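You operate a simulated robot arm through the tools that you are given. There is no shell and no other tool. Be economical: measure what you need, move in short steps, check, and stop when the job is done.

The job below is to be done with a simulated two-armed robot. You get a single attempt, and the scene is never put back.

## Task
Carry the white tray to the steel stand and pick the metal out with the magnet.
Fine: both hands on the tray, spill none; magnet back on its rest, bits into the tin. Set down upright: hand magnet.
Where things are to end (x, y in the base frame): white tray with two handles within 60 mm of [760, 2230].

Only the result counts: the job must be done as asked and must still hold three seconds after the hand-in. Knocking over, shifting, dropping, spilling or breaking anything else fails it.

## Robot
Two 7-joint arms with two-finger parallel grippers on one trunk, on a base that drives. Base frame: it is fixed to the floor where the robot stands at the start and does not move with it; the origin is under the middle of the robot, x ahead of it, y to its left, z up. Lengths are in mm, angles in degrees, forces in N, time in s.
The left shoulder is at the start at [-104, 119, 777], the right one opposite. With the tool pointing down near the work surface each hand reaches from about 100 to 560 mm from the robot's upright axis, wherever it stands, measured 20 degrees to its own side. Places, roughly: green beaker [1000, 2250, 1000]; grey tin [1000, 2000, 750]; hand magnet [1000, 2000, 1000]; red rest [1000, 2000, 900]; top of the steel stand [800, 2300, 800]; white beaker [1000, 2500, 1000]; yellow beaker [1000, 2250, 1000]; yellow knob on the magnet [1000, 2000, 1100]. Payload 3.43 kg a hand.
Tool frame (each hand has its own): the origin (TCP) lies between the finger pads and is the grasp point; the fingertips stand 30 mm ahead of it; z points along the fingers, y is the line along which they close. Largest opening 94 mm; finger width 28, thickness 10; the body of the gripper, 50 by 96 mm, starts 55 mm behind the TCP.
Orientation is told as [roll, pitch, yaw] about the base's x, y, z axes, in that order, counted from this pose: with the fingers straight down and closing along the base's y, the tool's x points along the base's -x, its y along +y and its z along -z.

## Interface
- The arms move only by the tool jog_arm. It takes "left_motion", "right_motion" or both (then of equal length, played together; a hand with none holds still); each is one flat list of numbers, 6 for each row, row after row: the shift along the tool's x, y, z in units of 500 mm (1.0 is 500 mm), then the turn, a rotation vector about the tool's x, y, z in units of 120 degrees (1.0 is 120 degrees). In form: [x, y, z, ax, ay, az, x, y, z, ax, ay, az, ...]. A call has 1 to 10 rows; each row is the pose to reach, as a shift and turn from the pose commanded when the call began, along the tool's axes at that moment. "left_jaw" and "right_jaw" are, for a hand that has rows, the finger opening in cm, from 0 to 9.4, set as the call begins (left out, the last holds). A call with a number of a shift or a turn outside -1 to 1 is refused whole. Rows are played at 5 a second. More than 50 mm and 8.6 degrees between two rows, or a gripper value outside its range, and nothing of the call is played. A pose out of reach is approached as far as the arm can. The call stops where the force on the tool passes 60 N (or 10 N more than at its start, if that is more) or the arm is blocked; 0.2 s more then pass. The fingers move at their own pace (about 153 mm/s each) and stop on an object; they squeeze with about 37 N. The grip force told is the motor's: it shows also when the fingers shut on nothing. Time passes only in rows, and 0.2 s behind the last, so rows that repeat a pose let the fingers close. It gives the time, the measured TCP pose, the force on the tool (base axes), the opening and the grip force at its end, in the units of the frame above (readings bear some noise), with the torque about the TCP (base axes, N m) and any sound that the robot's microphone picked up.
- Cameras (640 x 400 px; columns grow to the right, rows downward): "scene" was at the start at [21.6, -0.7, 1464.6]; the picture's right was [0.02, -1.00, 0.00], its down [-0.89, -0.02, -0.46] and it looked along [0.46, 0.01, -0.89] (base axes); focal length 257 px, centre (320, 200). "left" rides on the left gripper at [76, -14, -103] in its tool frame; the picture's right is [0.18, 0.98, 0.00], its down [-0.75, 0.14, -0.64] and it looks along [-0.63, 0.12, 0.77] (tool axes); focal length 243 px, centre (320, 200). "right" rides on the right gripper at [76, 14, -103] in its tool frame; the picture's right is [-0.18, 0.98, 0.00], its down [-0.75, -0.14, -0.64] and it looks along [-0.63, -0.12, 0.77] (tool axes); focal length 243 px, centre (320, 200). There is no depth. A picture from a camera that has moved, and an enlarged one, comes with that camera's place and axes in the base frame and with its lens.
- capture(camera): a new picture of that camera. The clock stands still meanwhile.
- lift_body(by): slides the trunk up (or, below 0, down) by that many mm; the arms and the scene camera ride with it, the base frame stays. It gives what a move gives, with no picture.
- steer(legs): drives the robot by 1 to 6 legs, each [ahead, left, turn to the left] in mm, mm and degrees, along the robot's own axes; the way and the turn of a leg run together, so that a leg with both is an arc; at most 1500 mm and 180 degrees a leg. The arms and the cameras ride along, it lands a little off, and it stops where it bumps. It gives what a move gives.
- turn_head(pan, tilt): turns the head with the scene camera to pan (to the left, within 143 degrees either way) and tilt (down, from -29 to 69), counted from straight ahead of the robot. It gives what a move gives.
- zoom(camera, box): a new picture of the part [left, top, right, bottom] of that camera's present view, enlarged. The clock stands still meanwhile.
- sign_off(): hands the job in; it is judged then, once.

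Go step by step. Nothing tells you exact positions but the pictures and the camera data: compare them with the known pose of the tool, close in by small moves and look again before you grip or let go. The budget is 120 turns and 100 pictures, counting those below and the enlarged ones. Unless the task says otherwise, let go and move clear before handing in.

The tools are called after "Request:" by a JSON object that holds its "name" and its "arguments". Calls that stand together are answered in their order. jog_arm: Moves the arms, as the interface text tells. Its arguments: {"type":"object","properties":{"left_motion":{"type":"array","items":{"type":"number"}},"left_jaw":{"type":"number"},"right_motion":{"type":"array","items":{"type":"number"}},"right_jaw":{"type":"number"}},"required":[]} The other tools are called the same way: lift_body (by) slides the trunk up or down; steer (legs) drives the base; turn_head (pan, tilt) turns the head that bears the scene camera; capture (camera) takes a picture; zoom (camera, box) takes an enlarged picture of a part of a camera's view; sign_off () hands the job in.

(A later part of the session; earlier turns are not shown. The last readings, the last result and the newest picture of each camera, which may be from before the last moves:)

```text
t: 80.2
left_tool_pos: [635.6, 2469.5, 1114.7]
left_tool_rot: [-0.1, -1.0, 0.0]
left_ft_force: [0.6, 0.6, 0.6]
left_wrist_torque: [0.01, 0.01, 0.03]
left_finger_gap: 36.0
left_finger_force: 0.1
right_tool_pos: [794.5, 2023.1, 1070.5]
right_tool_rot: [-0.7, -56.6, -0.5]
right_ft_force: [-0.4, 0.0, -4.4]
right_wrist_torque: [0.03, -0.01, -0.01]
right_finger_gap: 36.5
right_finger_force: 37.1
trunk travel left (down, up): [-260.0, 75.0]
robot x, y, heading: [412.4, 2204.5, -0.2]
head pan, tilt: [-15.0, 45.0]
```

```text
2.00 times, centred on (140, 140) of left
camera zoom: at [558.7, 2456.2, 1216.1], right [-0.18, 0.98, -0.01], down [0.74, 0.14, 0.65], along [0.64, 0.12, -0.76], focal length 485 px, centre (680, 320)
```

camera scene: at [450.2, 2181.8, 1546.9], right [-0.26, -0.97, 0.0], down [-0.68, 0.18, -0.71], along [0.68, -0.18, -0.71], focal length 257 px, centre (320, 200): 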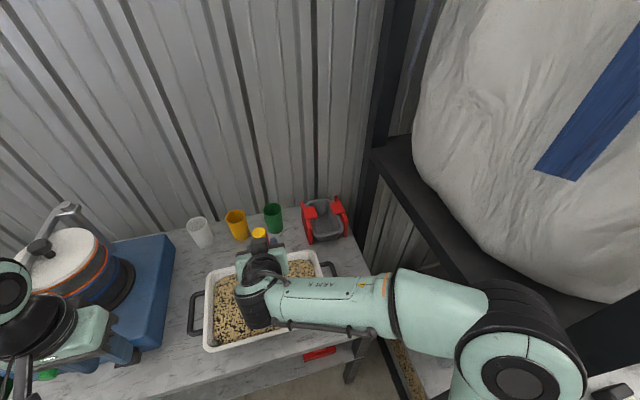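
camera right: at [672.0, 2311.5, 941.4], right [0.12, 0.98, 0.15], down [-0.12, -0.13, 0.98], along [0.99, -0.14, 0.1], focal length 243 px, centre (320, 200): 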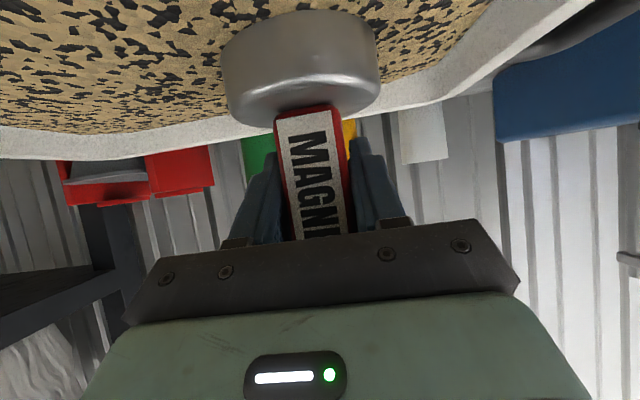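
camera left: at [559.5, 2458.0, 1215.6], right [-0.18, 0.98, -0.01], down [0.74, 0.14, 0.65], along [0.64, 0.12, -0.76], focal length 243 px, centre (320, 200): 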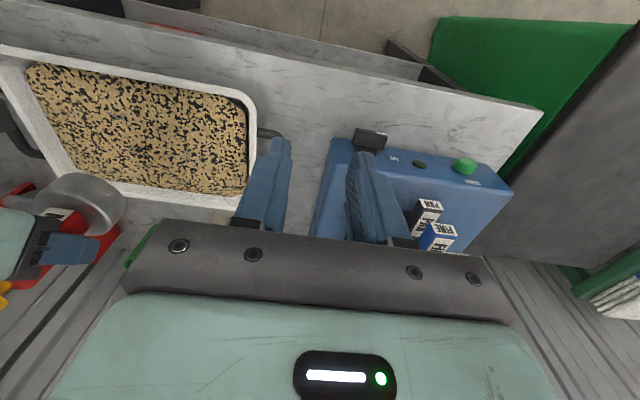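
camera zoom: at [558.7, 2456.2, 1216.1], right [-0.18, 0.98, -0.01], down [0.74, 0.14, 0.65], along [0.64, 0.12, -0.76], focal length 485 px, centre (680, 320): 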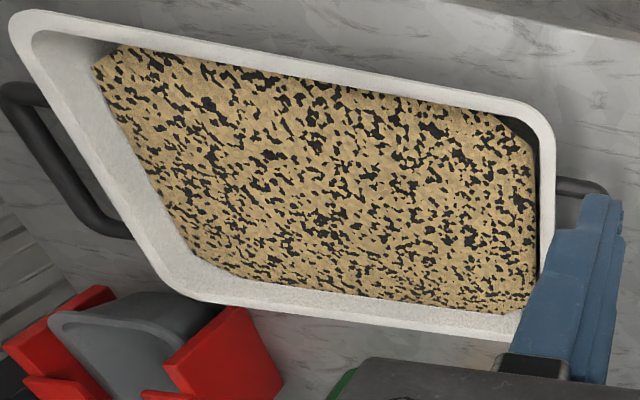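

All three bits are out of the grain. Now I'll carry the magnet back above the rest, retracing the commanded offsets.

Request:
{"name": "jog_arm", "arguments": {"right_motion": [-0.0454, 0.0012, 0.0664, 0, 0, 0, -0.0908, 0.0024, 0.1328, 0, 0, 0, -0.1362, 0.0036, 0.1993, 0, 0, 0, -0.1816, 0.0048, 0.2657, 0, 0, 0, -0.227, 0.006, 0.3321, 0, 0, 0]}}

Request:
{"name": "zoom", "arguments": {"camera": "scene", "box": [260, 130, 400, 260]}}

Request:
{"name": "capture", "arguments": {"camera": "right"}}

```text
t: 81.4
left_tool_pos: [638.6, 2470.2, 1113.2]
left_tool_rot: [-0.2, -0.9, 0.0]
left_ft_force: [-0.6, 0.6, 0.1]
left_wrist_torque: [0.02, -0.01, -0.02]
left_finger_gap: 36.0
left_finger_force: 0.0
right_tool_pos: [996.8, 2024.2, 1074.0]
right_tool_rot: [-0.8, -56.4, -0.4]
right_ft_force: [0.2, 0.0, -4.1]
right_wrist_torque: [-0.01, 0.0, 0.0]
right_finger_gap: 36.3
right_finger_force: 36.8
trunk travel left (down, up): [-260.0, 75.0]
robot x, y, heading: [417.7, 2203.6, 0.1]
head pan, tilt: [-15.0, 45.0]
```

```text
3.08 times, centred on (330, 195) of scene
camera zoom: at [451.4, 2180.6, 1546.8], right [-0.26, -0.97, 0.0], down [-0.68, 0.18, -0.71], along [0.68, -0.18, -0.71], focal length 790 px, centre (289, 215)
```

zoom: 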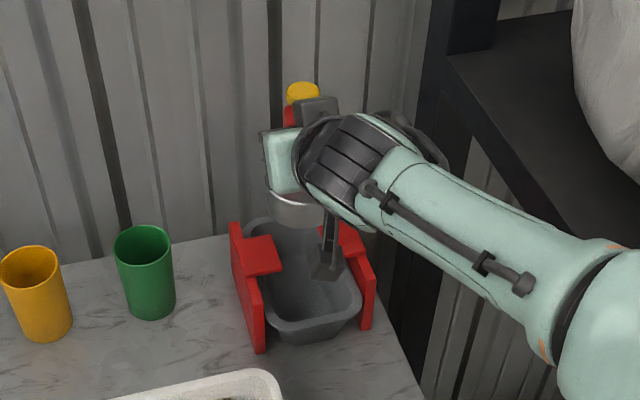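

```text
40 pictures are left
camera right: at [868.8, 2040.1, 1065.7], right [0.12, 0.98, 0.15], down [-0.12, -0.13, 0.98], along [0.99, -0.14, 0.1], focal length 243 px, centre (320, 200)
```

right: 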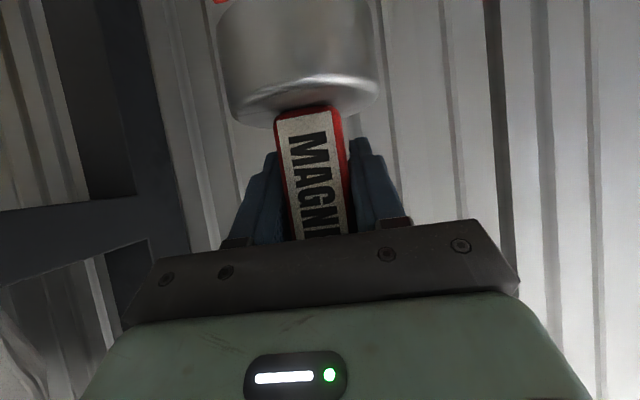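

Aligned with the lift point. I'll lower onto the rest, slowing at the end.

Request:
{"name": "jog_arm", "arguments": {"right_motion": [0.025, 0, 0.0165, 0, 0, 0, 0.05, 0, 0.033, 0, 0, 0, 0.075, 0, 0.0495, 0, 0, 0, 0.0877, 0, 0.0578, 0, 0, 0, 0.0935, 0, 0.0617, 0, 0, 0, 0.0968, 0, 0.0639, 0, 0, 0]}}

Request:
{"name": "capture", "arguments": {"camera": "right"}}

```text
t: 82.8
left_tool_pos: [638.2, 2470.7, 1113.3]
left_tool_rot: [-0.2, -0.9, 0.0]
left_ft_force: [-0.4, 0.6, 0.4]
left_wrist_torque: [0.0, -0.01, 0.04]
left_finger_gap: 35.9
left_finger_force: 0.1
right_tool_pos: [996.3, 2023.7, 1015.4]
right_tool_rot: [-0.7, -56.5, -0.5]
right_ft_force: [-0.2, 0.4, -3.3]
right_wrist_torque: [0.02, -0.02, 0.01]
right_finger_gap: 36.2
right_finger_force: 37.1
trunk travel left (down, up): [-260.0, 75.0]
robot x, y, heading: [416.1, 2206.5, -0.1]
head pan, tilt: [-15.0, 45.0]
```

```text
39 pictures are left
camera right: at [867.9, 2040.1, 1007.9], right [0.12, 0.98, 0.15], down [-0.12, -0.13, 0.98], along [0.99, -0.14, 0.1], focal length 243 px, centre (320, 200)
```

right: 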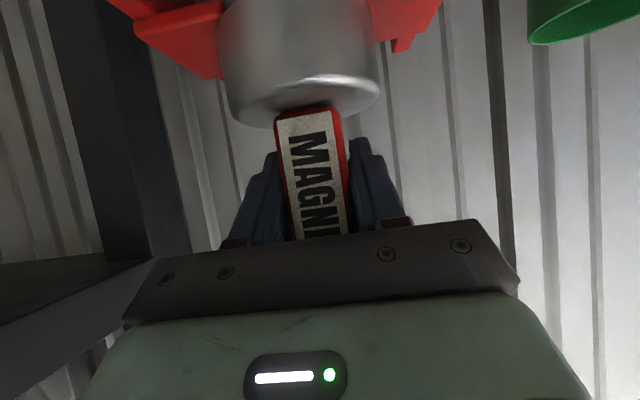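

Request:
{"name": "jog_arm", "arguments": {"right_motion": [0.0017, 0, 0.0011, 0, 0, 0, 0.0034, 0, 0.0022, 0, 0, 0, 0.0034, 0, 0.0022, 0, 0, 0]}}

```text
t: 83.6
left_tool_pos: [637.9, 2469.4, 1114.2]
left_tool_rot: [-0.2, -1.0, 0.0]
left_ft_force: [0.4, 0.3, -0.2]
left_wrist_torque: [0.0, 0.0, 0.01]
left_finger_gap: 36.0
left_finger_force: 0.1
right_tool_pos: [996.0, 2023.2, 1013.3]
right_tool_rot: [-0.7, -56.5, -0.6]
right_ft_force: [1.2, -0.3, -2.4]
right_wrist_torque: [0.04, -0.1, 0.02]
right_finger_gap: 36.1
right_finger_force: 37.0
trunk travel left (down, up): [-260.0, 75.0]
robot x, y, heading: [414.0, 2201.1, -0.2]
head pan, tilt: [-15.0, 45.0]
```

Nearly all its weight is on the rest. I'll settle the last half millimetre, open, and rise to the knob with the right hand to test a gentle pull.

Request:
{"name": "jog_arm", "arguments": {"right_motion": [0.0008, 0, 0.0006, 0, 0, 0, 0.0008, 0, 0.0006, 0, 0, 0]}}

Request:
{"name": "jog_arm", "arguments": {"right_motion": [0, 0, 0, 0, 0, 0, 0, 0, 0, 0, 0, 0], "right_jaw": 6.5}}

Request:
{"name": "capture", "arguments": {"camera": "right"}}

Request:
{"name": "jog_arm", "arguments": {"right_motion": [-0.025, 0, -0.02, 0, 0, 0, -0.05, 0, -0.04, 0, 0, 0, -0.075, 0, -0.059, 0, 0, 0, -0.1013, 0, -0.079, 0, 0, 0]}}

Request:
{"name": "capture", "arguments": {"camera": "right"}}

Request:
{"name": "zoom", "arguments": {"camera": "scene", "box": [260, 130, 400, 260]}}

```text
t: 84.2
left_tool_pos: [637.6, 2470.3, 1113.3]
left_tool_rot: [-0.2, -1.0, 0.0]
left_ft_force: [0.9, -0.4, -0.4]
left_wrist_torque: [0.0, -0.03, -0.03]
left_finger_gap: 35.9
left_finger_force: 0.0
right_tool_pos: [994.4, 2023.2, 1013.5]
right_tool_rot: [-0.6, -56.6, -0.6]
right_ft_force: [0.9, 0.1, -0.3]
right_wrist_torque: [0.14, 0.02, -0.02]
right_finger_gap: 36.1
right_finger_force: 36.8
trunk travel left (down, up): [-260.0, 75.0]
robot x, y, heading: [411.0, 2203.9, -0.0]
head pan, tilt: [-15.0, 45.0]
```

```text
t: 84.8
left_tool_pos: [637.3, 2469.6, 1114.5]
left_tool_rot: [-0.2, -0.9, 0.0]
left_ft_force: [0.0, -0.1, 0.9]
left_wrist_torque: [0.02, 0.0, 0.02]
left_finger_gap: 36.1
left_finger_force: 0.0
right_tool_pos: [996.2, 2024.1, 1012.8]
right_tool_rot: [-0.7, -56.7, -0.5]
right_ft_force: [0.1, 0.0, 0.6]
right_wrist_torque: [-0.01, -0.02, 0.02]
right_finger_gap: 64.8
right_finger_force: 0.1
trunk travel left (down, up): [-260.0, 75.0]
robot x, y, heading: [419.0, 2202.7, -0.1]
head pan, tilt: [-15.0, 45.0]
```

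```text
38 pictures are left
camera right: at [867.8, 2039.8, 1006.0], right [0.12, 0.98, 0.15], down [-0.12, -0.13, 0.98], along [0.99, -0.14, 0.1], focal length 243 px, centre (320, 200)
```

right: 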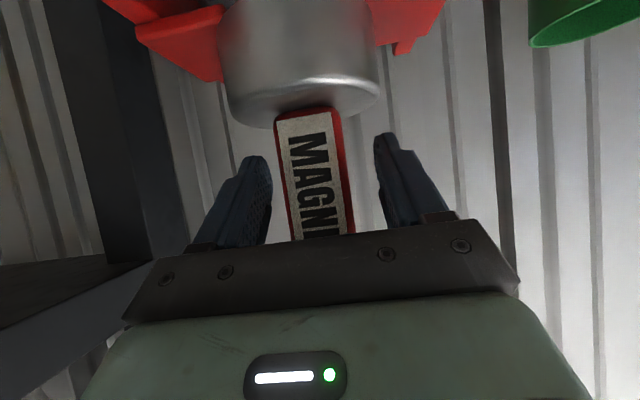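

```text
t: 85.8
left_tool_pos: [636.8, 2470.2, 1113.9]
left_tool_rot: [-0.3, -1.0, 0.0]
left_ft_force: [0.0, -0.3, 0.2]
left_wrist_torque: [0.0, 0.0, -0.03]
left_finger_gap: 36.1
left_finger_force: 0.1
right_tool_pos: [990.4, 2024.1, 1077.2]
right_tool_rot: [-0.7, -56.5, -0.6]
right_ft_force: [0.2, 0.8, 0.7]
right_wrist_torque: [-0.01, 0.02, 0.02]
right_finger_gap: 65.1
right_finger_force: 0.1
trunk travel left (down, up): [-260.0, 75.0]
robot x, y, heading: [415.4, 2205.6, -0.3]
head pan, tilt: [-15.0, 45.0]
```

```text
37 pictures are left
camera right: at [862.5, 2040.2, 1069.6], right [0.12, 0.98, 0.15], down [-0.12, -0.13, 0.98], along [0.99, -0.14, 0.1], focal length 243 px, centre (320, 200)
```

right: 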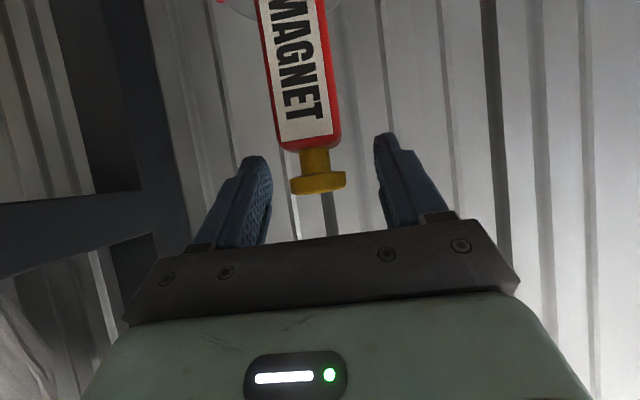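

```text
3.08 times, centred on (330, 195) of scene
camera zoom: at [449.4, 2180.6, 1546.9], right [-0.26, -0.97, 0.0], down [-0.68, 0.18, -0.71], along [0.68, -0.18, -0.71], focal length 790 px, centre (289, 215)
```

zoom: 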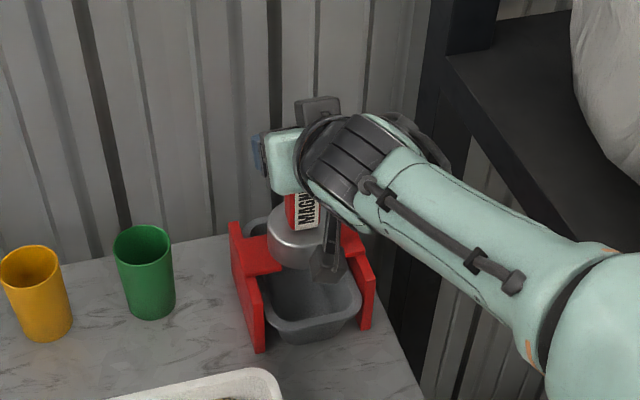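

The magnet stands steady on its rest; the knob cap spans about z 1068–1079. I'll raise 8 mm so the fingertips clear the handle, then close on the knob.

Request:
{"name": "jog_arm", "arguments": {"right_motion": [-0.0112, 0, -0.0122, 0, 0, 0, -0.0112, 0, -0.0122, 0, 0, 0], "right_jaw": 4.2}}

Request:
{"name": "capture", "arguments": {"camera": "right"}}

```text
t: 86.4
left_tool_pos: [638.2, 2470.1, 1114.1]
left_tool_rot: [-0.3, -1.0, 0.0]
left_ft_force: [0.4, -0.5, 0.1]
left_wrist_torque: [0.01, -0.02, 0.0]
left_finger_gap: 36.1
left_finger_force: 0.1
right_tool_pos: [988.1, 2025.0, 1085.5]
right_tool_rot: [-0.7, -56.7, -0.5]
right_ft_force: [-0.6, -0.2, -0.1]
right_wrist_torque: [0.0, -0.01, 0.01]
right_finger_gap: 41.8
right_finger_force: 0.1
trunk travel left (down, up): [-260.0, 75.0]
robot x, y, heading: [415.7, 2204.5, -0.1]
head pan, tilt: [-15.0, 45.0]
```

```text
35 pictures are left
camera right: at [861.0, 2040.7, 1078.1], right [0.12, 0.98, 0.15], down [-0.12, -0.13, 0.98], along [0.99, -0.14, 0.1], focal length 243 px, centre (320, 200)
```

right: 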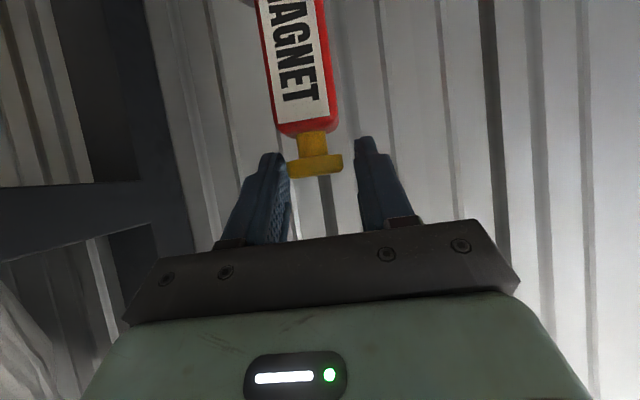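

Request:
{"name": "jog_arm", "arguments": {"right_motion": [0, -0.004, 0, 0, 0, 0]}}

Request:
{"name": "jog_arm", "arguments": {"right_motion": [0, 0, 0, 0, 0, 0, 0, 0, 0, 0, 0, 0, 0, 0, 0, 0, 0, 0], "right_jaw": 0}}

Request:
{"name": "capture", "arguments": {"camera": "right"}}

```text
t: 86.8
left_tool_pos: [638.0, 2470.1, 1114.5]
left_tool_rot: [-0.3, -0.9, 0.1]
left_ft_force: [-0.2, -0.6, 0.1]
left_wrist_torque: [-0.01, 0.01, -0.03]
left_finger_gap: 35.9
left_finger_force: 0.0
right_tool_pos: [989.2, 2021.0, 1084.8]
right_tool_rot: [-0.9, -56.6, -0.4]
right_ft_force: [-1.0, -0.3, 0.0]
right_wrist_torque: [0.0, -0.01, 0.01]
right_finger_gap: 42.1
right_finger_force: 0.1
trunk travel left (down, up): [-260.0, 75.0]
robot x, y, heading: [415.1, 2202.4, -0.2]
head pan, tilt: [-15.0, 45.0]
```

```text
t: 87.6
left_tool_pos: [638.3, 2469.4, 1115.1]
left_tool_rot: [-0.2, -1.1, 0.0]
left_ft_force: [0.5, -0.7, 0.5]
left_wrist_torque: [-0.02, -0.01, 0.0]
left_finger_gap: 36.1
left_finger_force: 0.0
right_tool_pos: [988.3, 2023.0, 1086.2]
right_tool_rot: [-0.8, -56.6, -0.5]
right_ft_force: [1.7, 0.7, 0.1]
right_wrist_torque: [0.03, -0.12, 0.04]
right_finger_gap: 28.8
right_finger_force: 37.0
trunk travel left (down, up): [-260.0, 75.0]
robot x, y, heading: [415.7, 2202.6, 0.1]
head pan, tilt: [-15.0, 45.0]
```

```text
34 pictures are left
camera right: at [860.9, 2039.0, 1077.9], right [0.12, 0.98, 0.15], down [-0.12, -0.13, 0.98], along [0.99, -0.14, 0.1], focal length 243 px, centre (320, 200)
```

right: 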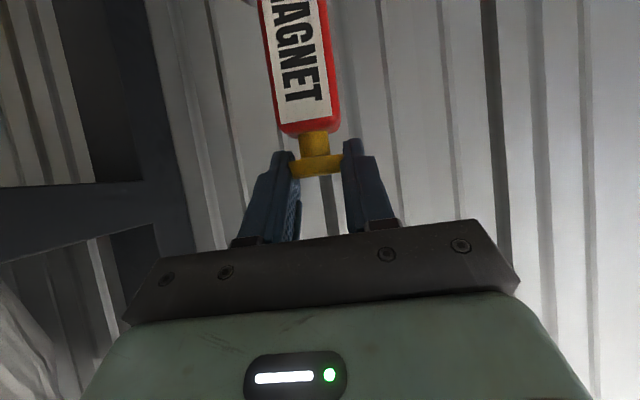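

The knob cap is gripped. Now a gentle 4 mm pull straight up while watching force and picture.

Request:
{"name": "jog_arm", "arguments": {"right_motion": [-0.0017, 0, -0.0011, 0, 0, 0, -0.0033, 0, -0.0022, 0, 0, 0, -0.005, 0, -0.0033, 0, 0, 0, -0.0067, 0, -0.0044, 0, 0, 0]}}

Request:
{"name": "capture", "arguments": {"camera": "right"}}

Request:
{"name": "zoom", "arguments": {"camera": "scene", "box": [280, 170, 380, 260]}}

```text
t: 88.6
left_tool_pos: [637.9, 2469.0, 1113.4]
left_tool_rot: [-0.2, -0.9, 0.0]
left_ft_force: [-0.1, 0.5, -0.4]
left_wrist_torque: [0.0, 0.03, -0.02]
left_finger_gap: 36.0
left_finger_force: 0.1
right_tool_pos: [988.8, 2022.4, 1088.1]
right_tool_rot: [-0.8, -56.5, -0.5]
right_ft_force: [0.2, 0.2, -4.6]
right_wrist_torque: [0.0, 0.02, -0.01]
right_finger_gap: 28.7
right_finger_force: 36.8
trunk travel left (down, up): [-260.0, 75.0]
robot x, y, heading: [413.7, 2204.6, -0.3]
head pan, tilt: [-15.0, 45.0]
```

```text
33 pictures are left
camera right: at [861.1, 2038.5, 1081.5], right [0.12, 0.98, 0.15], down [-0.12, -0.13, 0.98], along [0.99, -0.14, 0.1], focal length 243 px, centre (320, 200)
```

right: 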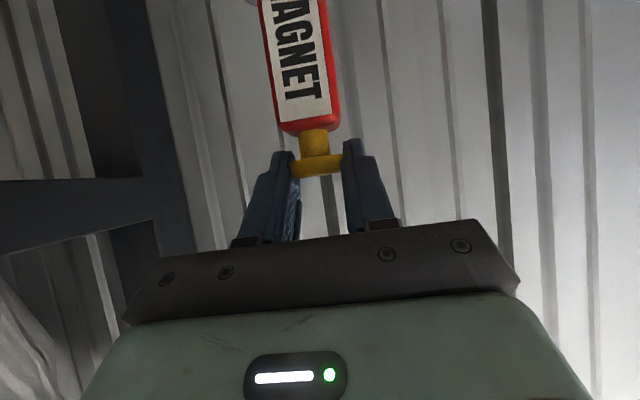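

```text
4.44 times, centred on (330, 215) of scene
camera zoom: at [450.0, 2180.5, 1546.8], right [-0.26, -0.97, 0.0], down [-0.68, 0.18, -0.71], along [0.68, -0.18, -0.71], focal length 1142 px, centre (276, 133)
```

zoom: 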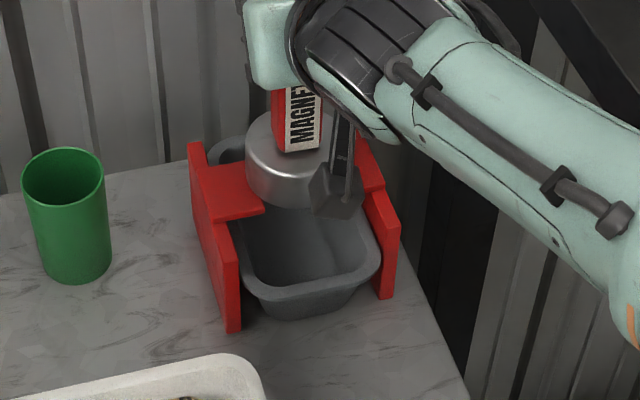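

The pull lifts the whole magnet (4.6 N), so it must be held while the knob is pulled: right hand on the handle, left hand on the knob. I'll set it back down, release, back off, and raise the trunk for left-arm reach.

Request:
{"name": "jog_arm", "arguments": {"right_motion": [0.0017, 0, 0.0011, 0, 0, 0, 0.0033, 0, 0.0022, 0, 0, 0, 0.005, 0, 0.0033, 0, 0, 0, 0.0067, 0, 0.0044, 0, 0, 0]}}

Request:
{"name": "jog_arm", "arguments": {"right_motion": [0, 0, 0, 0, 0, 0, 0, 0, 0, 0, 0, 0], "right_jaw": 6.5}}

Request:
{"name": "jog_arm", "arguments": {"right_motion": [0.0276, 0, -0.0417, 0, 0, 0, 0.055, 0, -0.083, 0, 0, 0, 0.0992, 0, -0.15, 0, 0, 0]}}

Request:
{"name": "lift_body", "arguments": {"by": 74}}

Request:
{"name": "capture", "arguments": {"camera": "scene"}}

```text
t: 89.6
left_tool_pos: [637.9, 2469.9, 1114.5]
left_tool_rot: [-0.1, -1.0, 0.1]
left_ft_force: [0.2, 0.5, -0.2]
left_wrist_torque: [0.01, -0.01, 0.01]
left_finger_gap: 36.1
left_finger_force: 0.0
right_tool_pos: [989.2, 2021.3, 1086.6]
right_tool_rot: [-0.6, -56.6, -0.5]
right_ft_force: [-0.6, -0.3, -0.9]
right_wrist_torque: [-0.03, 0.2, -0.03]
right_finger_gap: 28.6
right_finger_force: 37.4
trunk travel left (down, up): [-260.0, 75.0]
robot x, y, heading: [413.6, 2203.9, -0.6]
head pan, tilt: [-15.0, 45.0]
```

```text
t: 90.2
left_tool_pos: [637.0, 2470.0, 1115.4]
left_tool_rot: [-0.2, -1.1, 0.0]
left_ft_force: [0.0, -0.4, 0.5]
left_wrist_torque: [-0.01, -0.01, 0.0]
left_finger_gap: 35.7
left_finger_force: 0.0
right_tool_pos: [989.0, 2022.3, 1086.1]
right_tool_rot: [-0.7, -56.7, -0.6]
right_ft_force: [1.1, -0.7, 0.4]
right_wrist_torque: [0.01, 0.0, 0.04]
right_finger_gap: 64.9
right_finger_force: 0.0
trunk travel left (down, up): [-260.0, 75.0]
robot x, y, heading: [415.6, 2200.9, 0.0]
head pan, tilt: [-15.0, 45.0]
```

```text
t: 91.0
left_tool_pos: [636.1, 2470.0, 1114.4]
left_tool_rot: [-0.1, -1.0, -0.1]
left_ft_force: [0.5, 0.1, 0.0]
left_wrist_torque: [-0.04, 0.0, -0.01]
left_finger_gap: 35.9
left_finger_force: 0.2
right_tool_pos: [895.9, 2022.9, 1086.8]
right_tool_rot: [-0.6, -56.6, -0.5]
right_ft_force: [-0.7, 0.3, 0.2]
right_wrist_torque: [-0.03, -0.01, 0.03]
right_finger_gap: 65.0
right_finger_force: 0.1
trunk travel left (down, up): [-260.0, 75.0]
robot x, y, heading: [410.7, 2207.6, -0.2]
head pan, tilt: [-15.0, 45.0]
```

```text
t: 92.1
left_tool_pos: [635.9, 2470.2, 1188.8]
left_tool_rot: [-0.2, -1.0, 0.0]
left_ft_force: [-0.9, -0.4, 0.1]
left_wrist_torque: [0.0, -0.03, -0.04]
left_finger_gap: 35.8
left_finger_force: 0.1
right_tool_pos: [897.9, 2023.9, 1159.0]
right_tool_rot: [-0.7, -56.4, -0.5]
right_ft_force: [-0.6, -0.1, -1.0]
right_wrist_torque: [0.04, -0.05, 0.03]
right_finger_gap: 65.1
right_finger_force: 0.0
trunk travel left (down, up): [-334.0, 1.0]
robot x, y, heading: [414.8, 2202.2, -0.1]
head pan, tilt: [-15.0, 45.0]
```

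```text
31 pictures are left
camera scene: at [447.7, 2180.6, 1625.4], right [-0.26, -0.97, 0.0], down [-0.68, 0.18, -0.71], along [0.68, -0.18, -0.71], focal length 257 px, centre (320, 200)
```

scene: 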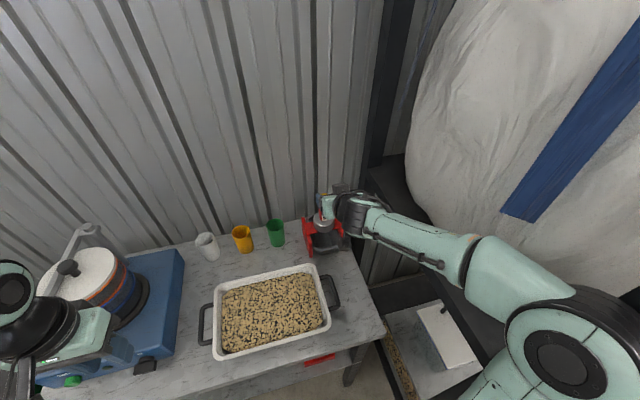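

Trunk is up. I'll bring the right hand back down and forward to the same handle grip pose.

Request:
{"name": "jog_arm", "arguments": {"right_motion": [0.0609, 0.001, 0.0403, 0, 0, 0, 0.1218, 0.002, 0.0805, 0, 0, 0, 0.1827, 0.003, 0.1208, 0, 0, 0, 0.2436, 0.004, 0.161, 0, 0, 0, 0.208, 0.004, 0.215, 0, 0, 0, 0.1724, 0.004, 0.2689, 0, 0, 0, 0.1368, 0.004, 0.3228, 0, 0, 0]}}

Request:
{"name": "capture", "arguments": {"camera": "right"}}

```text
t: 93.7
left_tool_pos: [637.4, 2471.3, 1189.0]
left_tool_rot: [-0.2, -0.9, 0.1]
left_ft_force: [0.1, 0.7, 1.1]
left_wrist_torque: [0.0, 0.03, 0.01]
left_finger_gap: 36.2
left_finger_force: 0.1
right_tool_pos: [997.0, 2021.9, 1012.1]
right_tool_rot: [-0.7, -56.5, -0.5]
right_ft_force: [0.1, -0.5, 0.2]
right_wrist_torque: [-0.02, 0.0, -0.01]
right_finger_gap: 65.0
right_finger_force: 0.0
trunk travel left (down, up): [-334.0, 1.0]
robot x, y, heading: [410.9, 2203.0, -0.2]
head pan, tilt: [-15.0, 45.0]
```

```text
30 pictures are left
camera right: at [869.0, 2038.2, 1004.9], right [0.12, 0.98, 0.15], down [-0.12, -0.13, 0.98], along [0.99, -0.14, 0.1], focal length 243 px, centre (320, 200)
```

right: 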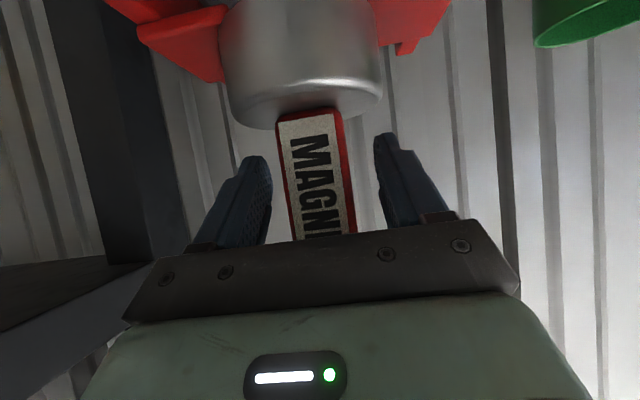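

Request:
{"name": "jog_arm", "arguments": {"right_motion": [0.0083, 0.001, 0.0055, 0, 0, 0, 0.0083, 0.001, 0.0055, 0, 0, 0]}}

Request:
{"name": "jog_arm", "arguments": {"right_motion": [0, 0, 0, 0, 0, 0, 0, 0, 0, 0, 0, 0, 0, 0, 0, 0, 0, 0], "right_jaw": 0}}

```text
t: 94.3
left_tool_pos: [636.1, 2471.4, 1188.5]
left_tool_rot: [-0.2, -0.9, 0.0]
left_ft_force: [-0.1, -0.8, -0.1]
left_wrist_torque: [0.0, -0.03, 0.03]
left_finger_gap: 36.1
left_finger_force: 0.2
right_tool_pos: [996.3, 2022.3, 1006.9]
right_tool_rot: [-0.7, -56.5, -0.4]
right_ft_force: [-0.4, 0.2, 0.8]
right_wrist_torque: [0.03, -0.01, 0.01]
right_finger_gap: 65.1
right_finger_force: 0.1
trunk travel left (down, up): [-334.0, 1.0]
robot x, y, heading: [416.5, 2204.1, -0.1]
head pan, tilt: [-15.0, 45.0]
```

```text
t: 95.1
left_tool_pos: [636.6, 2470.5, 1188.9]
left_tool_rot: [-0.2, -1.0, 0.0]
left_ft_force: [-0.8, -0.3, -0.1]
left_wrist_torque: [0.02, -0.01, 0.01]
left_finger_gap: 35.8
left_finger_force: 0.1
right_tool_pos: [995.5, 2023.0, 1007.5]
right_tool_rot: [-0.7, -56.6, -0.5]
right_ft_force: [1.0, 0.3, 0.5]
right_wrist_torque: [0.17, -0.01, 0.0]
right_finger_gap: 36.4
right_finger_force: 36.9
trunk travel left (down, up): [-334.0, 1.0]
robot x, y, heading: [414.8, 2205.6, -0.1]
head pan, tilt: [-15.0, 45.0]
```

Right hand holds the handle again. Now I'll bring the left hand over and yaw it −70° so it can come at the knob from the left.

Request:
{"name": "jog_arm", "arguments": {"left_motion": [-0.0363, -0.0467, 0.0087, 0, 0, 0.0648, -0.0727, -0.0933, 0.0173, 0, 0, 0.1296, -0.109, -0.14, 0.026, 0, 0, 0.1943, -0.1453, -0.1867, 0.0347, 0, 0, 0.2591, -0.1817, -0.2333, 0.0433, 0, 0, 0.3239, -0.218, -0.28, 0.052, 0, 0, 0.3887, -0.2543, -0.3267, 0.0607, 0, 0, 0.4535, -0.2907, -0.3733, 0.0693, 0, 0, 0.5182, -0.327, -0.42, 0.078, 0, 0, 0.583], "left_jaw": 4.6}}

Request:
{"name": "capture", "arguments": {"camera": "left"}}

```text
t: 97.1
left_tool_pos: [801.4, 2259.2, 1152.7]
left_tool_rot: [0.9, -0.5, -70.0]
left_ft_force: [1.1, -0.4, 0.2]
left_wrist_torque: [-0.01, 0.0, 0.01]
left_finger_gap: 46.0
left_finger_force: 0.1
right_tool_pos: [995.8, 2023.3, 1007.2]
right_tool_rot: [-0.8, -56.5, -0.6]
right_ft_force: [0.2, 0.7, -0.2]
right_wrist_torque: [0.16, -0.07, -0.06]
right_finger_gap: 36.4
right_finger_force: 36.7
trunk travel left (down, up): [-334.0, 1.0]
robot x, y, heading: [411.4, 2203.1, -0.3]
head pan, tilt: [-15.0, 45.0]
```

```text
29 pictures are left
camera left: at [759.7, 2326.5, 1254.7], right [0.86, 0.51, 0.01], down [0.38, -0.66, 0.65], along [0.34, -0.56, -0.76], focal length 243 px, centre (320, 200)
```

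left: 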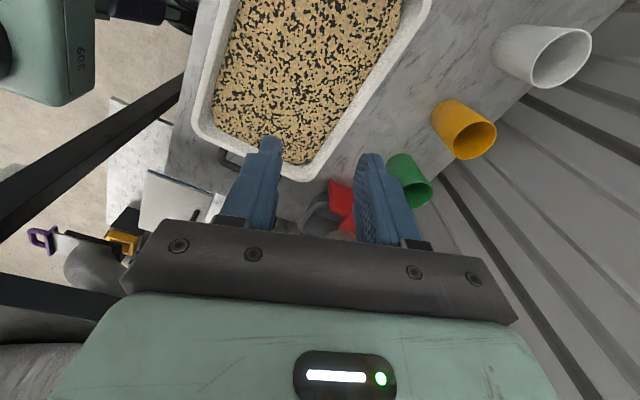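

Request:
{"name": "jog_arm", "arguments": {"left_motion": [-0.0408, 0.0249, 0.0145, 0, -0.0583, 0, -0.0815, 0.0498, 0.029, 0, -0.1167, 0, -0.1223, 0.0746, 0.0435, 0, -0.175, 0, -0.163, 0.0995, 0.058, 0, -0.2333, 0, -0.2038, 0.1244, 0.0725, 0, -0.2917, 0, -0.2445, 0.1493, 0.087, 0, -0.35, 0, -0.2853, 0.1741, 0.1015, 0, -0.4083, 0, -0.326, 0.199, 0.116, 0, -0.4667, 0]}}

Request:
{"name": "capture", "arguments": {"camera": "left"}}

Request:
{"name": "zoom", "arguments": {"camera": "scene", "box": [240, 130, 400, 270]}}

```text
t: 98.9
left_tool_pos: [952.4, 2140.5, 1098.4]
left_tool_rot: [1.6, -56.6, -71.4]
left_ft_force: [0.0, -1.1, 0.2]
left_wrist_torque: [0.01, 0.03, 0.01]
left_finger_gap: 46.0
left_finger_force: 0.1
right_tool_pos: [996.1, 2022.9, 1008.2]
right_tool_rot: [-0.6, -56.7, -0.5]
right_ft_force: [1.2, -0.1, 0.7]
right_wrist_torque: [0.14, -0.12, -0.05]
right_finger_gap: 36.1
right_finger_force: 37.2
trunk travel left (down, up): [-334.0, 1.0]
robot x, y, heading: [410.9, 2200.5, -0.0]
head pan, tilt: [-15.0, 45.0]
```

```text
28 pictures are left
camera left: at [893.9, 2256.6, 1090.8], right [0.89, 0.43, -0.14], down [0.08, 0.16, 0.98], along [0.45, -0.89, 0.11], focal length 243 px, centre (320, 200)
```

left: 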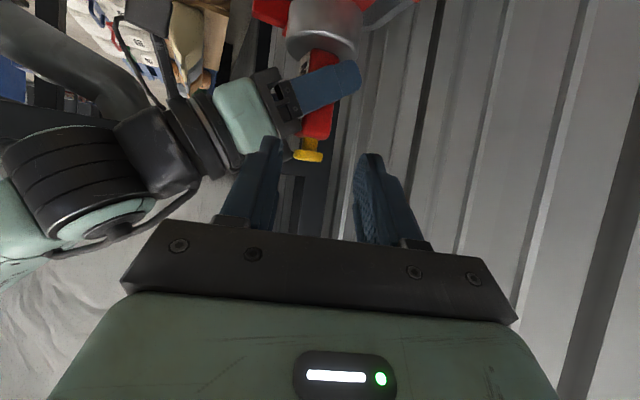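

```text
2.86 times, centred on (320, 200) of scene
camera zoom: at [448.9, 2180.7, 1625.4], right [-0.26, -0.97, 0.0], down [-0.68, 0.18, -0.71], along [0.68, -0.18, -0.71], focal length 734 px, centre (320, 200)
```

zoom: 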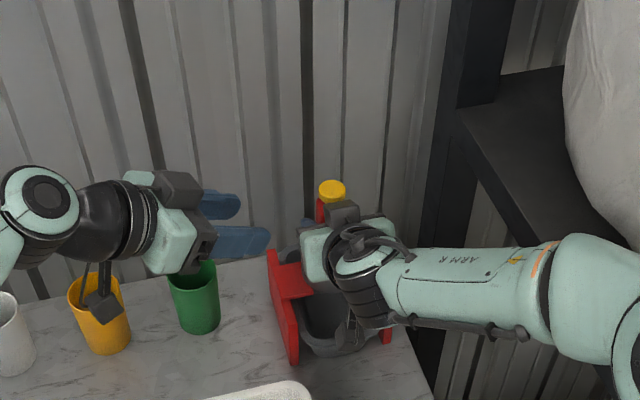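

Both cameras place the knob cap at about (991, 2023, 1075). I'll advance the left hand most of the way with a narrower jaw and check.

Request:
{"name": "jog_arm", "arguments": {"left_motion": [-0.024, 0, 0.0445, 0, 0, 0, -0.048, 0, 0.089, 0, 0, 0, -0.072, -0.001, 0.1336, 0, 0, 0], "left_jaw": 3.8}}

Request:
{"name": "capture", "arguments": {"camera": "left"}}

Request:
{"name": "zoom", "arguments": {"camera": "scene", "box": [270, 150, 370, 240]}}

```text
t: 99.7
left_tool_pos: [978.8, 2072.9, 1094.9]
left_tool_rot: [2.0, -56.6, -71.2]
left_ft_force: [-9.1, 31.2, 15.3]
left_wrist_torque: [-0.26, 0.3, -0.82]
left_finger_gap: 36.6
left_finger_force: 0.0
right_tool_pos: [996.1, 2018.8, 1008.2]
right_tool_rot: [-0.5, -56.5, -1.3]
right_ft_force: [10.7, -27.6, 0.1]
right_wrist_torque: [2.89, 0.12, 0.82]
right_finger_gap: 36.2
right_finger_force: 37.1
trunk travel left (down, up): [-334.0, 1.0]
robot x, y, heading: [415.5, 2205.0, 0.1]
head pan, tilt: [-15.0, 45.0]
```

```text
26 pictures are left
camera left: at [919.9, 2188.2, 1086.7], right [0.89, 0.44, -0.13], down [0.07, 0.16, 0.99], along [0.45, -0.88, 0.11], focal length 243 px, centre (320, 200)
```

left: 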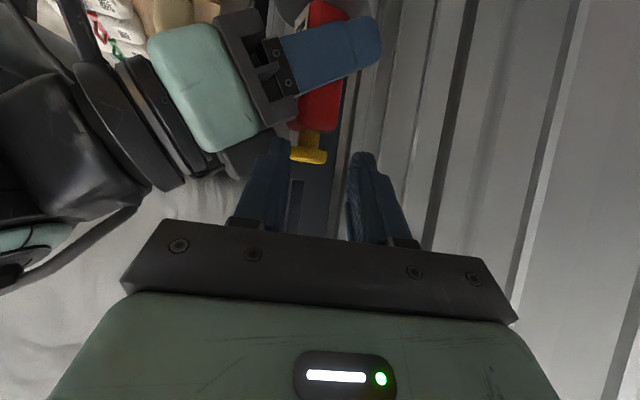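

```text
4.44 times, centred on (320, 195) of scene
camera zoom: at [447.9, 2180.4, 1625.5], right [-0.26, -0.97, 0.0], down [-0.68, 0.18, -0.71], along [0.68, -0.18, -0.71], focal length 1142 px, centre (320, 222)
```

zoom: 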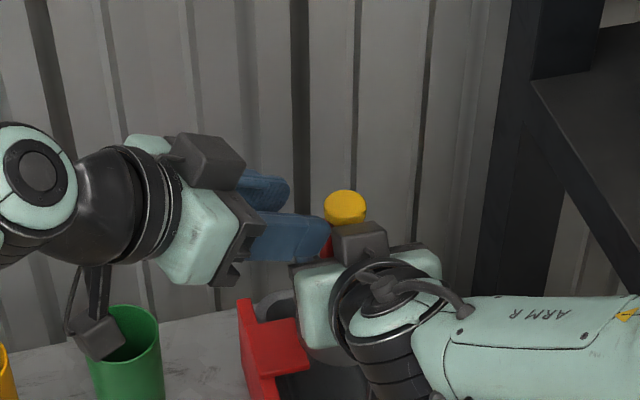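

The left finger touched the box on top of the right gripper. Backing off at once.

Request:
{"name": "jog_arm", "arguments": {"left_motion": [0.012, 0, -0.0222, 0, 0, 0, 0.036, 0, -0.0668, 0, 0, 0]}}

Request:
{"name": "zoom", "arguments": {"camera": "scene", "box": [270, 150, 370, 240]}}

Request:
{"name": "zoom", "arguments": {"camera": "left", "box": [100, 0, 460, 225]}}

```text
t: 100.3
left_tool_pos: [960.6, 2101.7, 1097.5]
left_tool_rot: [1.7, -57.1, -71.3]
left_ft_force: [14.9, -18.3, 13.4]
left_wrist_torque: [-0.87, -0.18, 0.75]
left_finger_gap: 33.5
left_finger_force: 0.0
right_tool_pos: [993.4, 2033.1, 1008.5]
right_tool_rot: [-0.4, -56.3, 0.5]
right_ft_force: [-16.0, 21.3, -2.2]
right_wrist_torque: [-1.3, -1.81, -0.22]
right_finger_gap: 36.3
right_finger_force: 36.7
trunk travel left (down, up): [-334.0, 1.0]
robot x, y, heading: [414.0, 2206.1, -0.0]
head pan, tilt: [-15.0, 45.0]
```

```text
4.44 times, centred on (320, 195) of scene
camera zoom: at [447.6, 2182.2, 1625.4], right [-0.26, -0.97, 0.0], down [-0.68, 0.18, -0.71], along [0.68, -0.18, -0.71], focal length 1142 px, centre (320, 222)
```

zoom: 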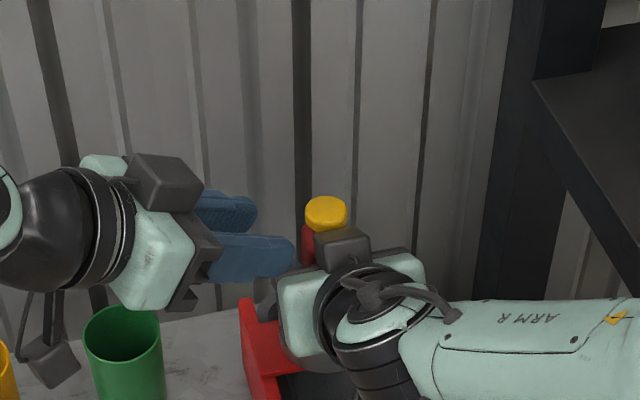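

```text
1.78 times, centred on (280, 112) of left
camera zoom: at [903.8, 2218.1, 1090.1], right [0.89, 0.43, -0.14], down [0.07, 0.16, 0.98], along [0.45, -0.89, 0.12], focal length 431 px, centre (391, 356)
```

zoom: 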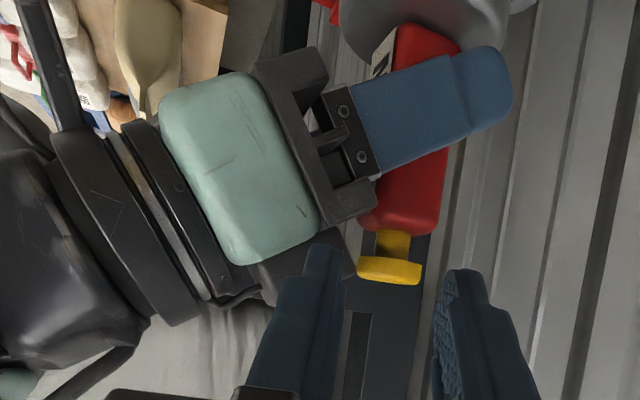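

The finger is snagged on that box and dragged the right hand ~10 mm. I'll free it by shifting sideways (+x) and up before retreating.

Request:
{"name": "jog_arm", "arguments": {"left_motion": [0, 0.006, 0, 0, 0, 0, -0.008, 0.012, -0.0055, 0, 0, 0, -0.0167, 0.016, -0.011, 0, 0, 0, -0.0334, 0.016, -0.022, 0, 0, 0]}}

Request:
{"name": "zoom", "arguments": {"camera": "scene", "box": [270, 150, 370, 240]}}

```text
t: 101.3
left_tool_pos: [970.5, 2106.4, 1113.7]
left_tool_rot: [1.5, -56.4, -71.3]
left_ft_force: [0.2, 0.4, 0.8]
left_wrist_torque: [-0.01, 0.02, -0.01]
left_finger_gap: 37.9
left_finger_force: 0.1
right_tool_pos: [997.3, 2014.7, 1007.8]
right_tool_rot: [-1.1, -56.7, -0.8]
right_ft_force: [3.4, -16.7, -0.6]
right_wrist_torque: [-0.99, -0.21, -0.05]
right_finger_gap: 36.2
right_finger_force: 37.4
trunk travel left (down, up): [-334.0, 1.0]
robot x, y, heading: [413.1, 2204.8, -0.3]
head pan, tilt: [-15.0, 45.0]
```

```text
4.44 times, centred on (320, 195) of scene
camera zoom: at [449.5, 2177.6, 1625.4], right [-0.26, -0.97, 0.0], down [-0.68, 0.19, -0.71], along [0.68, -0.18, -0.71], focal length 1142 px, centre (320, 222)
```

zoom: 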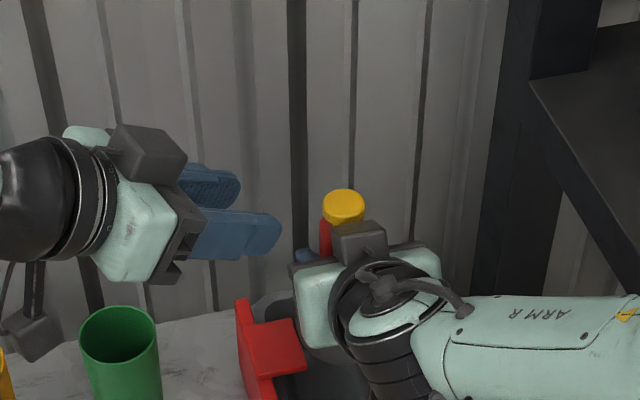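

Freed. I'll let things settle and check the right hand's reading and the rest.

Request:
{"name": "jog_arm", "arguments": {"left_motion": [0, 0, 0, 0, 0, 0, 0, 0, 0, 0, 0, 0, 0, 0, 0, 0, 0, 0]}}

Request:
{"name": "capture", "arguments": {"camera": "right"}}

Request:
{"name": "capture", "arguments": {"camera": "scene"}}

```text
t: 102.1
left_tool_pos: [971.3, 2106.3, 1114.4]
left_tool_rot: [1.7, -56.4, -71.3]
left_ft_force: [0.1, -0.4, -0.4]
left_wrist_torque: [0.0, 0.01, 0.05]
left_finger_gap: 38.0
left_finger_force: 0.1
right_tool_pos: [996.5, 2015.4, 1006.0]
right_tool_rot: [-1.1, -56.7, -0.7]
right_ft_force: [4.0, -22.4, 2.5]
right_wrist_torque: [-1.27, -0.29, -0.09]
right_finger_gap: 36.8
right_finger_force: 37.0
trunk travel left (down, up): [-334.0, 1.0]
robot x, y, heading: [410.5, 2202.8, -0.1]
head pan, tilt: [-15.0, 45.0]
```

```text
21 pictures are left
camera right: at [869.1, 2033.9, 999.8], right [0.13, 0.98, 0.14], down [-0.13, -0.13, 0.98], along [0.98, -0.15, 0.11], focal length 243 px, centre (320, 200)
```

right: 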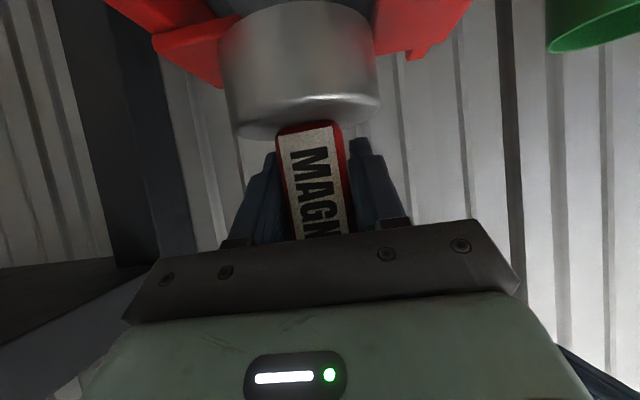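

```text
20 pictures are left
camera scene: at [449.1, 2177.1, 1625.4], right [-0.26, -0.97, 0.0], down [-0.68, 0.19, -0.71], along [0.68, -0.18, -0.71], focal length 257 px, centre (320, 200)
```

scene: 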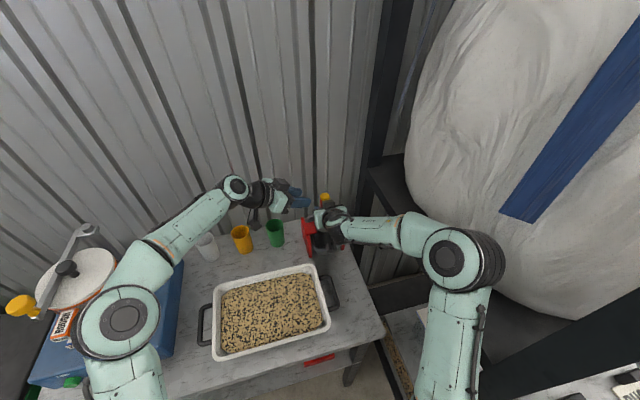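

The right hand is held ~8 mm off to the −y side with 22 N, so the magnet head seems caught on the rest. I'll lift it 20 mm slowly to free it.

Request:
{"name": "jog_arm", "arguments": {"right_motion": [-0.0042, -0.008, -0.0028, 0, 0, 0, -0.0084, -0.012, -0.0055, 0, 0, 0, -0.0167, -0.012, -0.011, 0, 0, 0, -0.025, -0.008, -0.0165, 0, 0, 0, -0.0334, 0, -0.022, 0, 0, 0, -0.0334, 0, -0.022, 0, 0, 0]}}

Request:
{"name": "capture", "arguments": {"camera": "right"}}

Request:
{"name": "zoom", "arguments": {"camera": "scene", "box": [260, 160, 380, 270]}}

```text
t: 103.5
left_tool_pos: [969.9, 2108.3, 1114.9]
left_tool_rot: [1.5, -56.5, -71.1]
left_ft_force: [-0.1, 0.6, 0.2]
left_wrist_torque: [0.0, 0.03, 0.0]
left_finger_gap: 38.3
left_finger_force: 0.0
right_tool_pos: [996.8, 2023.4, 1028.0]
right_tool_rot: [-0.7, -56.5, -0.5]
right_ft_force: [-0.6, 1.2, -3.6]
right_wrist_torque: [0.02, -0.04, 0.02]
right_finger_gap: 36.5
right_finger_force: 36.9
trunk travel left (down, up): [-334.0, 1.0]
robot x, y, heading: [412.6, 2199.3, -0.3]
head pan, tilt: [-15.0, 45.0]
```

```text
19 pictures are left
camera right: at [868.1, 2039.7, 1020.8], right [0.12, 0.98, 0.15], down [-0.12, -0.13, 0.98], along [0.99, -0.14, 0.1], focal length 243 px, centre (320, 200)
```

right: 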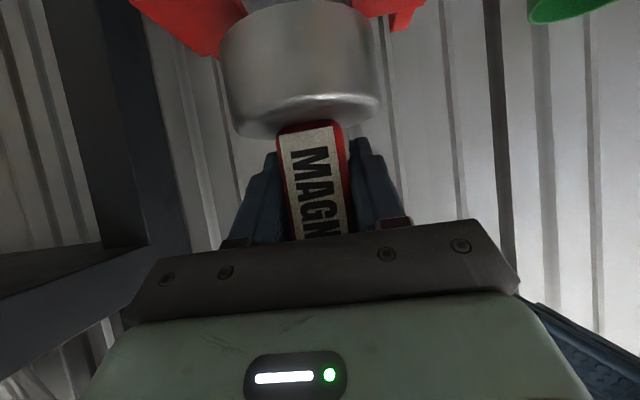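

```text
3.64 times, centred on (320, 215) of scene
camera zoom: at [449.2, 2180.2, 1625.4], right [-0.26, -0.97, 0.0], down [-0.68, 0.18, -0.71], along [0.68, -0.18, -0.71], focal length 934 px, centre (320, 146)
```

zoom: 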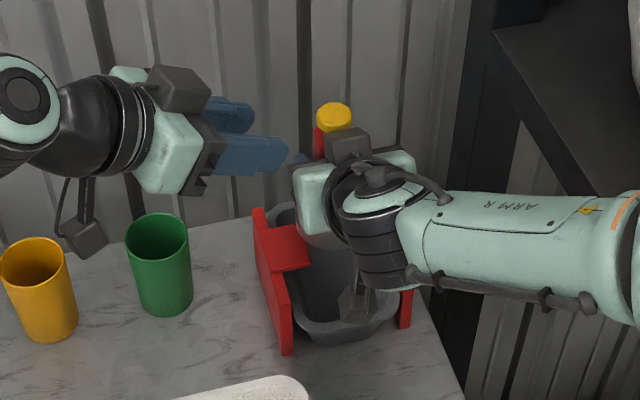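

The magnet is free and the rest is unmoved. New plan: turn the magnet 19° in the air, re-seat it and release. Then the left hand can grip the handle square from the left while the right pulls the knob from the front.

Request:
{"name": "jog_arm", "arguments": {"left_motion": [0.022, 0, -0.0334, 0, 0, 0, 0.044, 0, -0.0668, 0, 0, 0, 0.044, 0, -0.0668, 0, 0, 0, 0.044, 0, -0.0668, 0, 0, 0], "right_motion": [0, 0, 0, -0.044, 0, -0.0291, 0, 0.001, 0, -0.088, 0, -0.0582, 0, 0.003, 0, -0.132, 0, -0.0873, 0, 0.003, 0, -0.132, 0, -0.0873]}}

Request:
{"name": "capture", "arguments": {"camera": "right"}}

```text
t: 104.5
left_tool_pos: [956.4, 2147.6, 1113.1]
left_tool_rot: [1.6, -56.4, -71.3]
left_ft_force: [-0.4, -1.0, -0.5]
left_wrist_torque: [0.0, -0.01, -0.03]
left_finger_gap: 37.8
left_finger_force: 0.1
right_tool_pos: [996.4, 2025.4, 1029.1]
right_tool_rot: [-0.8, -56.4, 18.5]
right_ft_force: [-0.9, -0.4, -5.0]
right_wrist_torque: [0.01, -0.02, 0.03]
right_finger_gap: 36.2
right_finger_force: 36.9
trunk travel left (down, up): [-334.0, 1.0]
robot x, y, heading: [415.7, 2206.6, 0.2]
head pan, tilt: [-15.0, 45.0]
```

```text
17 pictures are left
camera right: at [869.6, 1999.0, 1021.3], right [-0.21, 0.97, 0.15], down [-0.07, -0.16, 0.98], along [0.98, 0.19, 0.1], focal length 243 px, centre (320, 200)
```

right: 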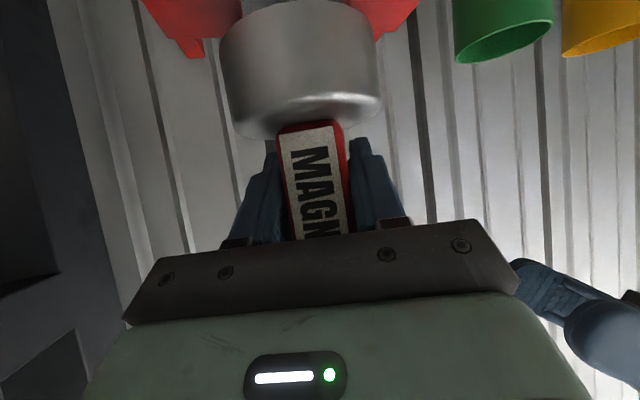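

Request:
{"name": "jog_arm", "arguments": {"right_motion": [0.0134, 0, 0.0088, 0, 0, 0, 0.025, 0, 0.0165, 0, 0, 0, 0.03, 0, 0.0198, 0, 0, 0, 0.0326, 0, 0.0215, 0, 0, 0, 0.0342, 0, 0.0226, 0, 0, 0, 0.0342, 0, 0.0226, 0, 0, 0]}}

Request:
{"name": "zoom", "arguments": {"camera": "scene", "box": [270, 170, 370, 260]}}

```text
t: 105.9
left_tool_pos: [957.5, 2146.3, 1114.2]
left_tool_rot: [1.5, -56.5, -71.2]
left_ft_force: [0.0, -0.2, 0.0]
left_wrist_torque: [-0.01, 0.06, 0.03]
left_finger_gap: 38.2
left_finger_force: 0.0
right_tool_pos: [997.3, 2024.6, 1007.8]
right_tool_rot: [-0.7, -56.4, 18.4]
right_ft_force: [-0.3, -0.4, -4.0]
right_wrist_torque: [0.01, -0.05, 0.02]
right_finger_gap: 36.3
right_finger_force: 37.5
trunk travel left (down, up): [-334.0, 1.0]
robot x, y, heading: [414.4, 2200.2, -0.0]
head pan, tilt: [-15.0, 45.0]
```

```text
4.44 times, centred on (320, 215) of scene
camera zoom: at [449.1, 2180.5, 1625.4], right [-0.26, -0.97, 0.0], down [-0.68, 0.18, -0.71], along [0.68, -0.18, -0.71], focal length 1142 px, centre (320, 133)
```

zoom: 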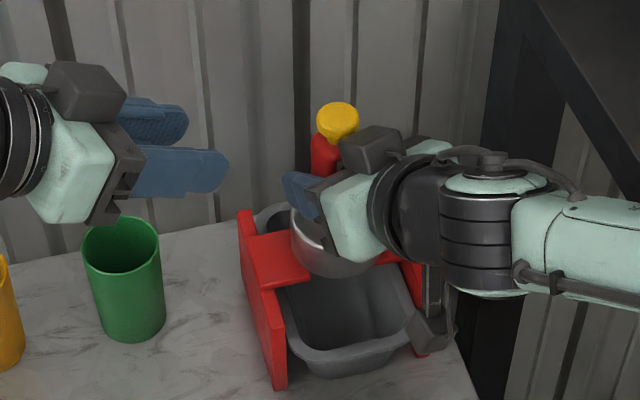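

Request:
{"name": "jog_arm", "arguments": {"right_motion": [0.0017, 0, 0.0011, 0, 0, 0, 0.0033, 0, 0.0022, 0, 0, 0, 0.005, 0, 0.0033, 0, 0, 0]}}

```text
t: 106.7
left_tool_pos: [957.7, 2153.4, 1115.1]
left_tool_rot: [1.4, -56.7, -71.3]
left_ft_force: [0.0, 0.2, 0.4]
left_wrist_torque: [-0.02, -0.04, 0.02]
left_finger_gap: 37.9
left_finger_force: 0.0
right_tool_pos: [995.3, 2030.5, 1008.3]
right_tool_rot: [-1.4, -56.5, 19.1]
right_ft_force: [0.6, 0.5, -2.0]
right_wrist_torque: [0.1, 0.0, 0.01]
right_finger_gap: 36.1
right_finger_force: 37.0
trunk travel left (down, up): [-334.0, 1.0]
robot x, y, heading: [415.1, 2201.7, 0.2]
head pan, tilt: [-15.0, 45.0]
```

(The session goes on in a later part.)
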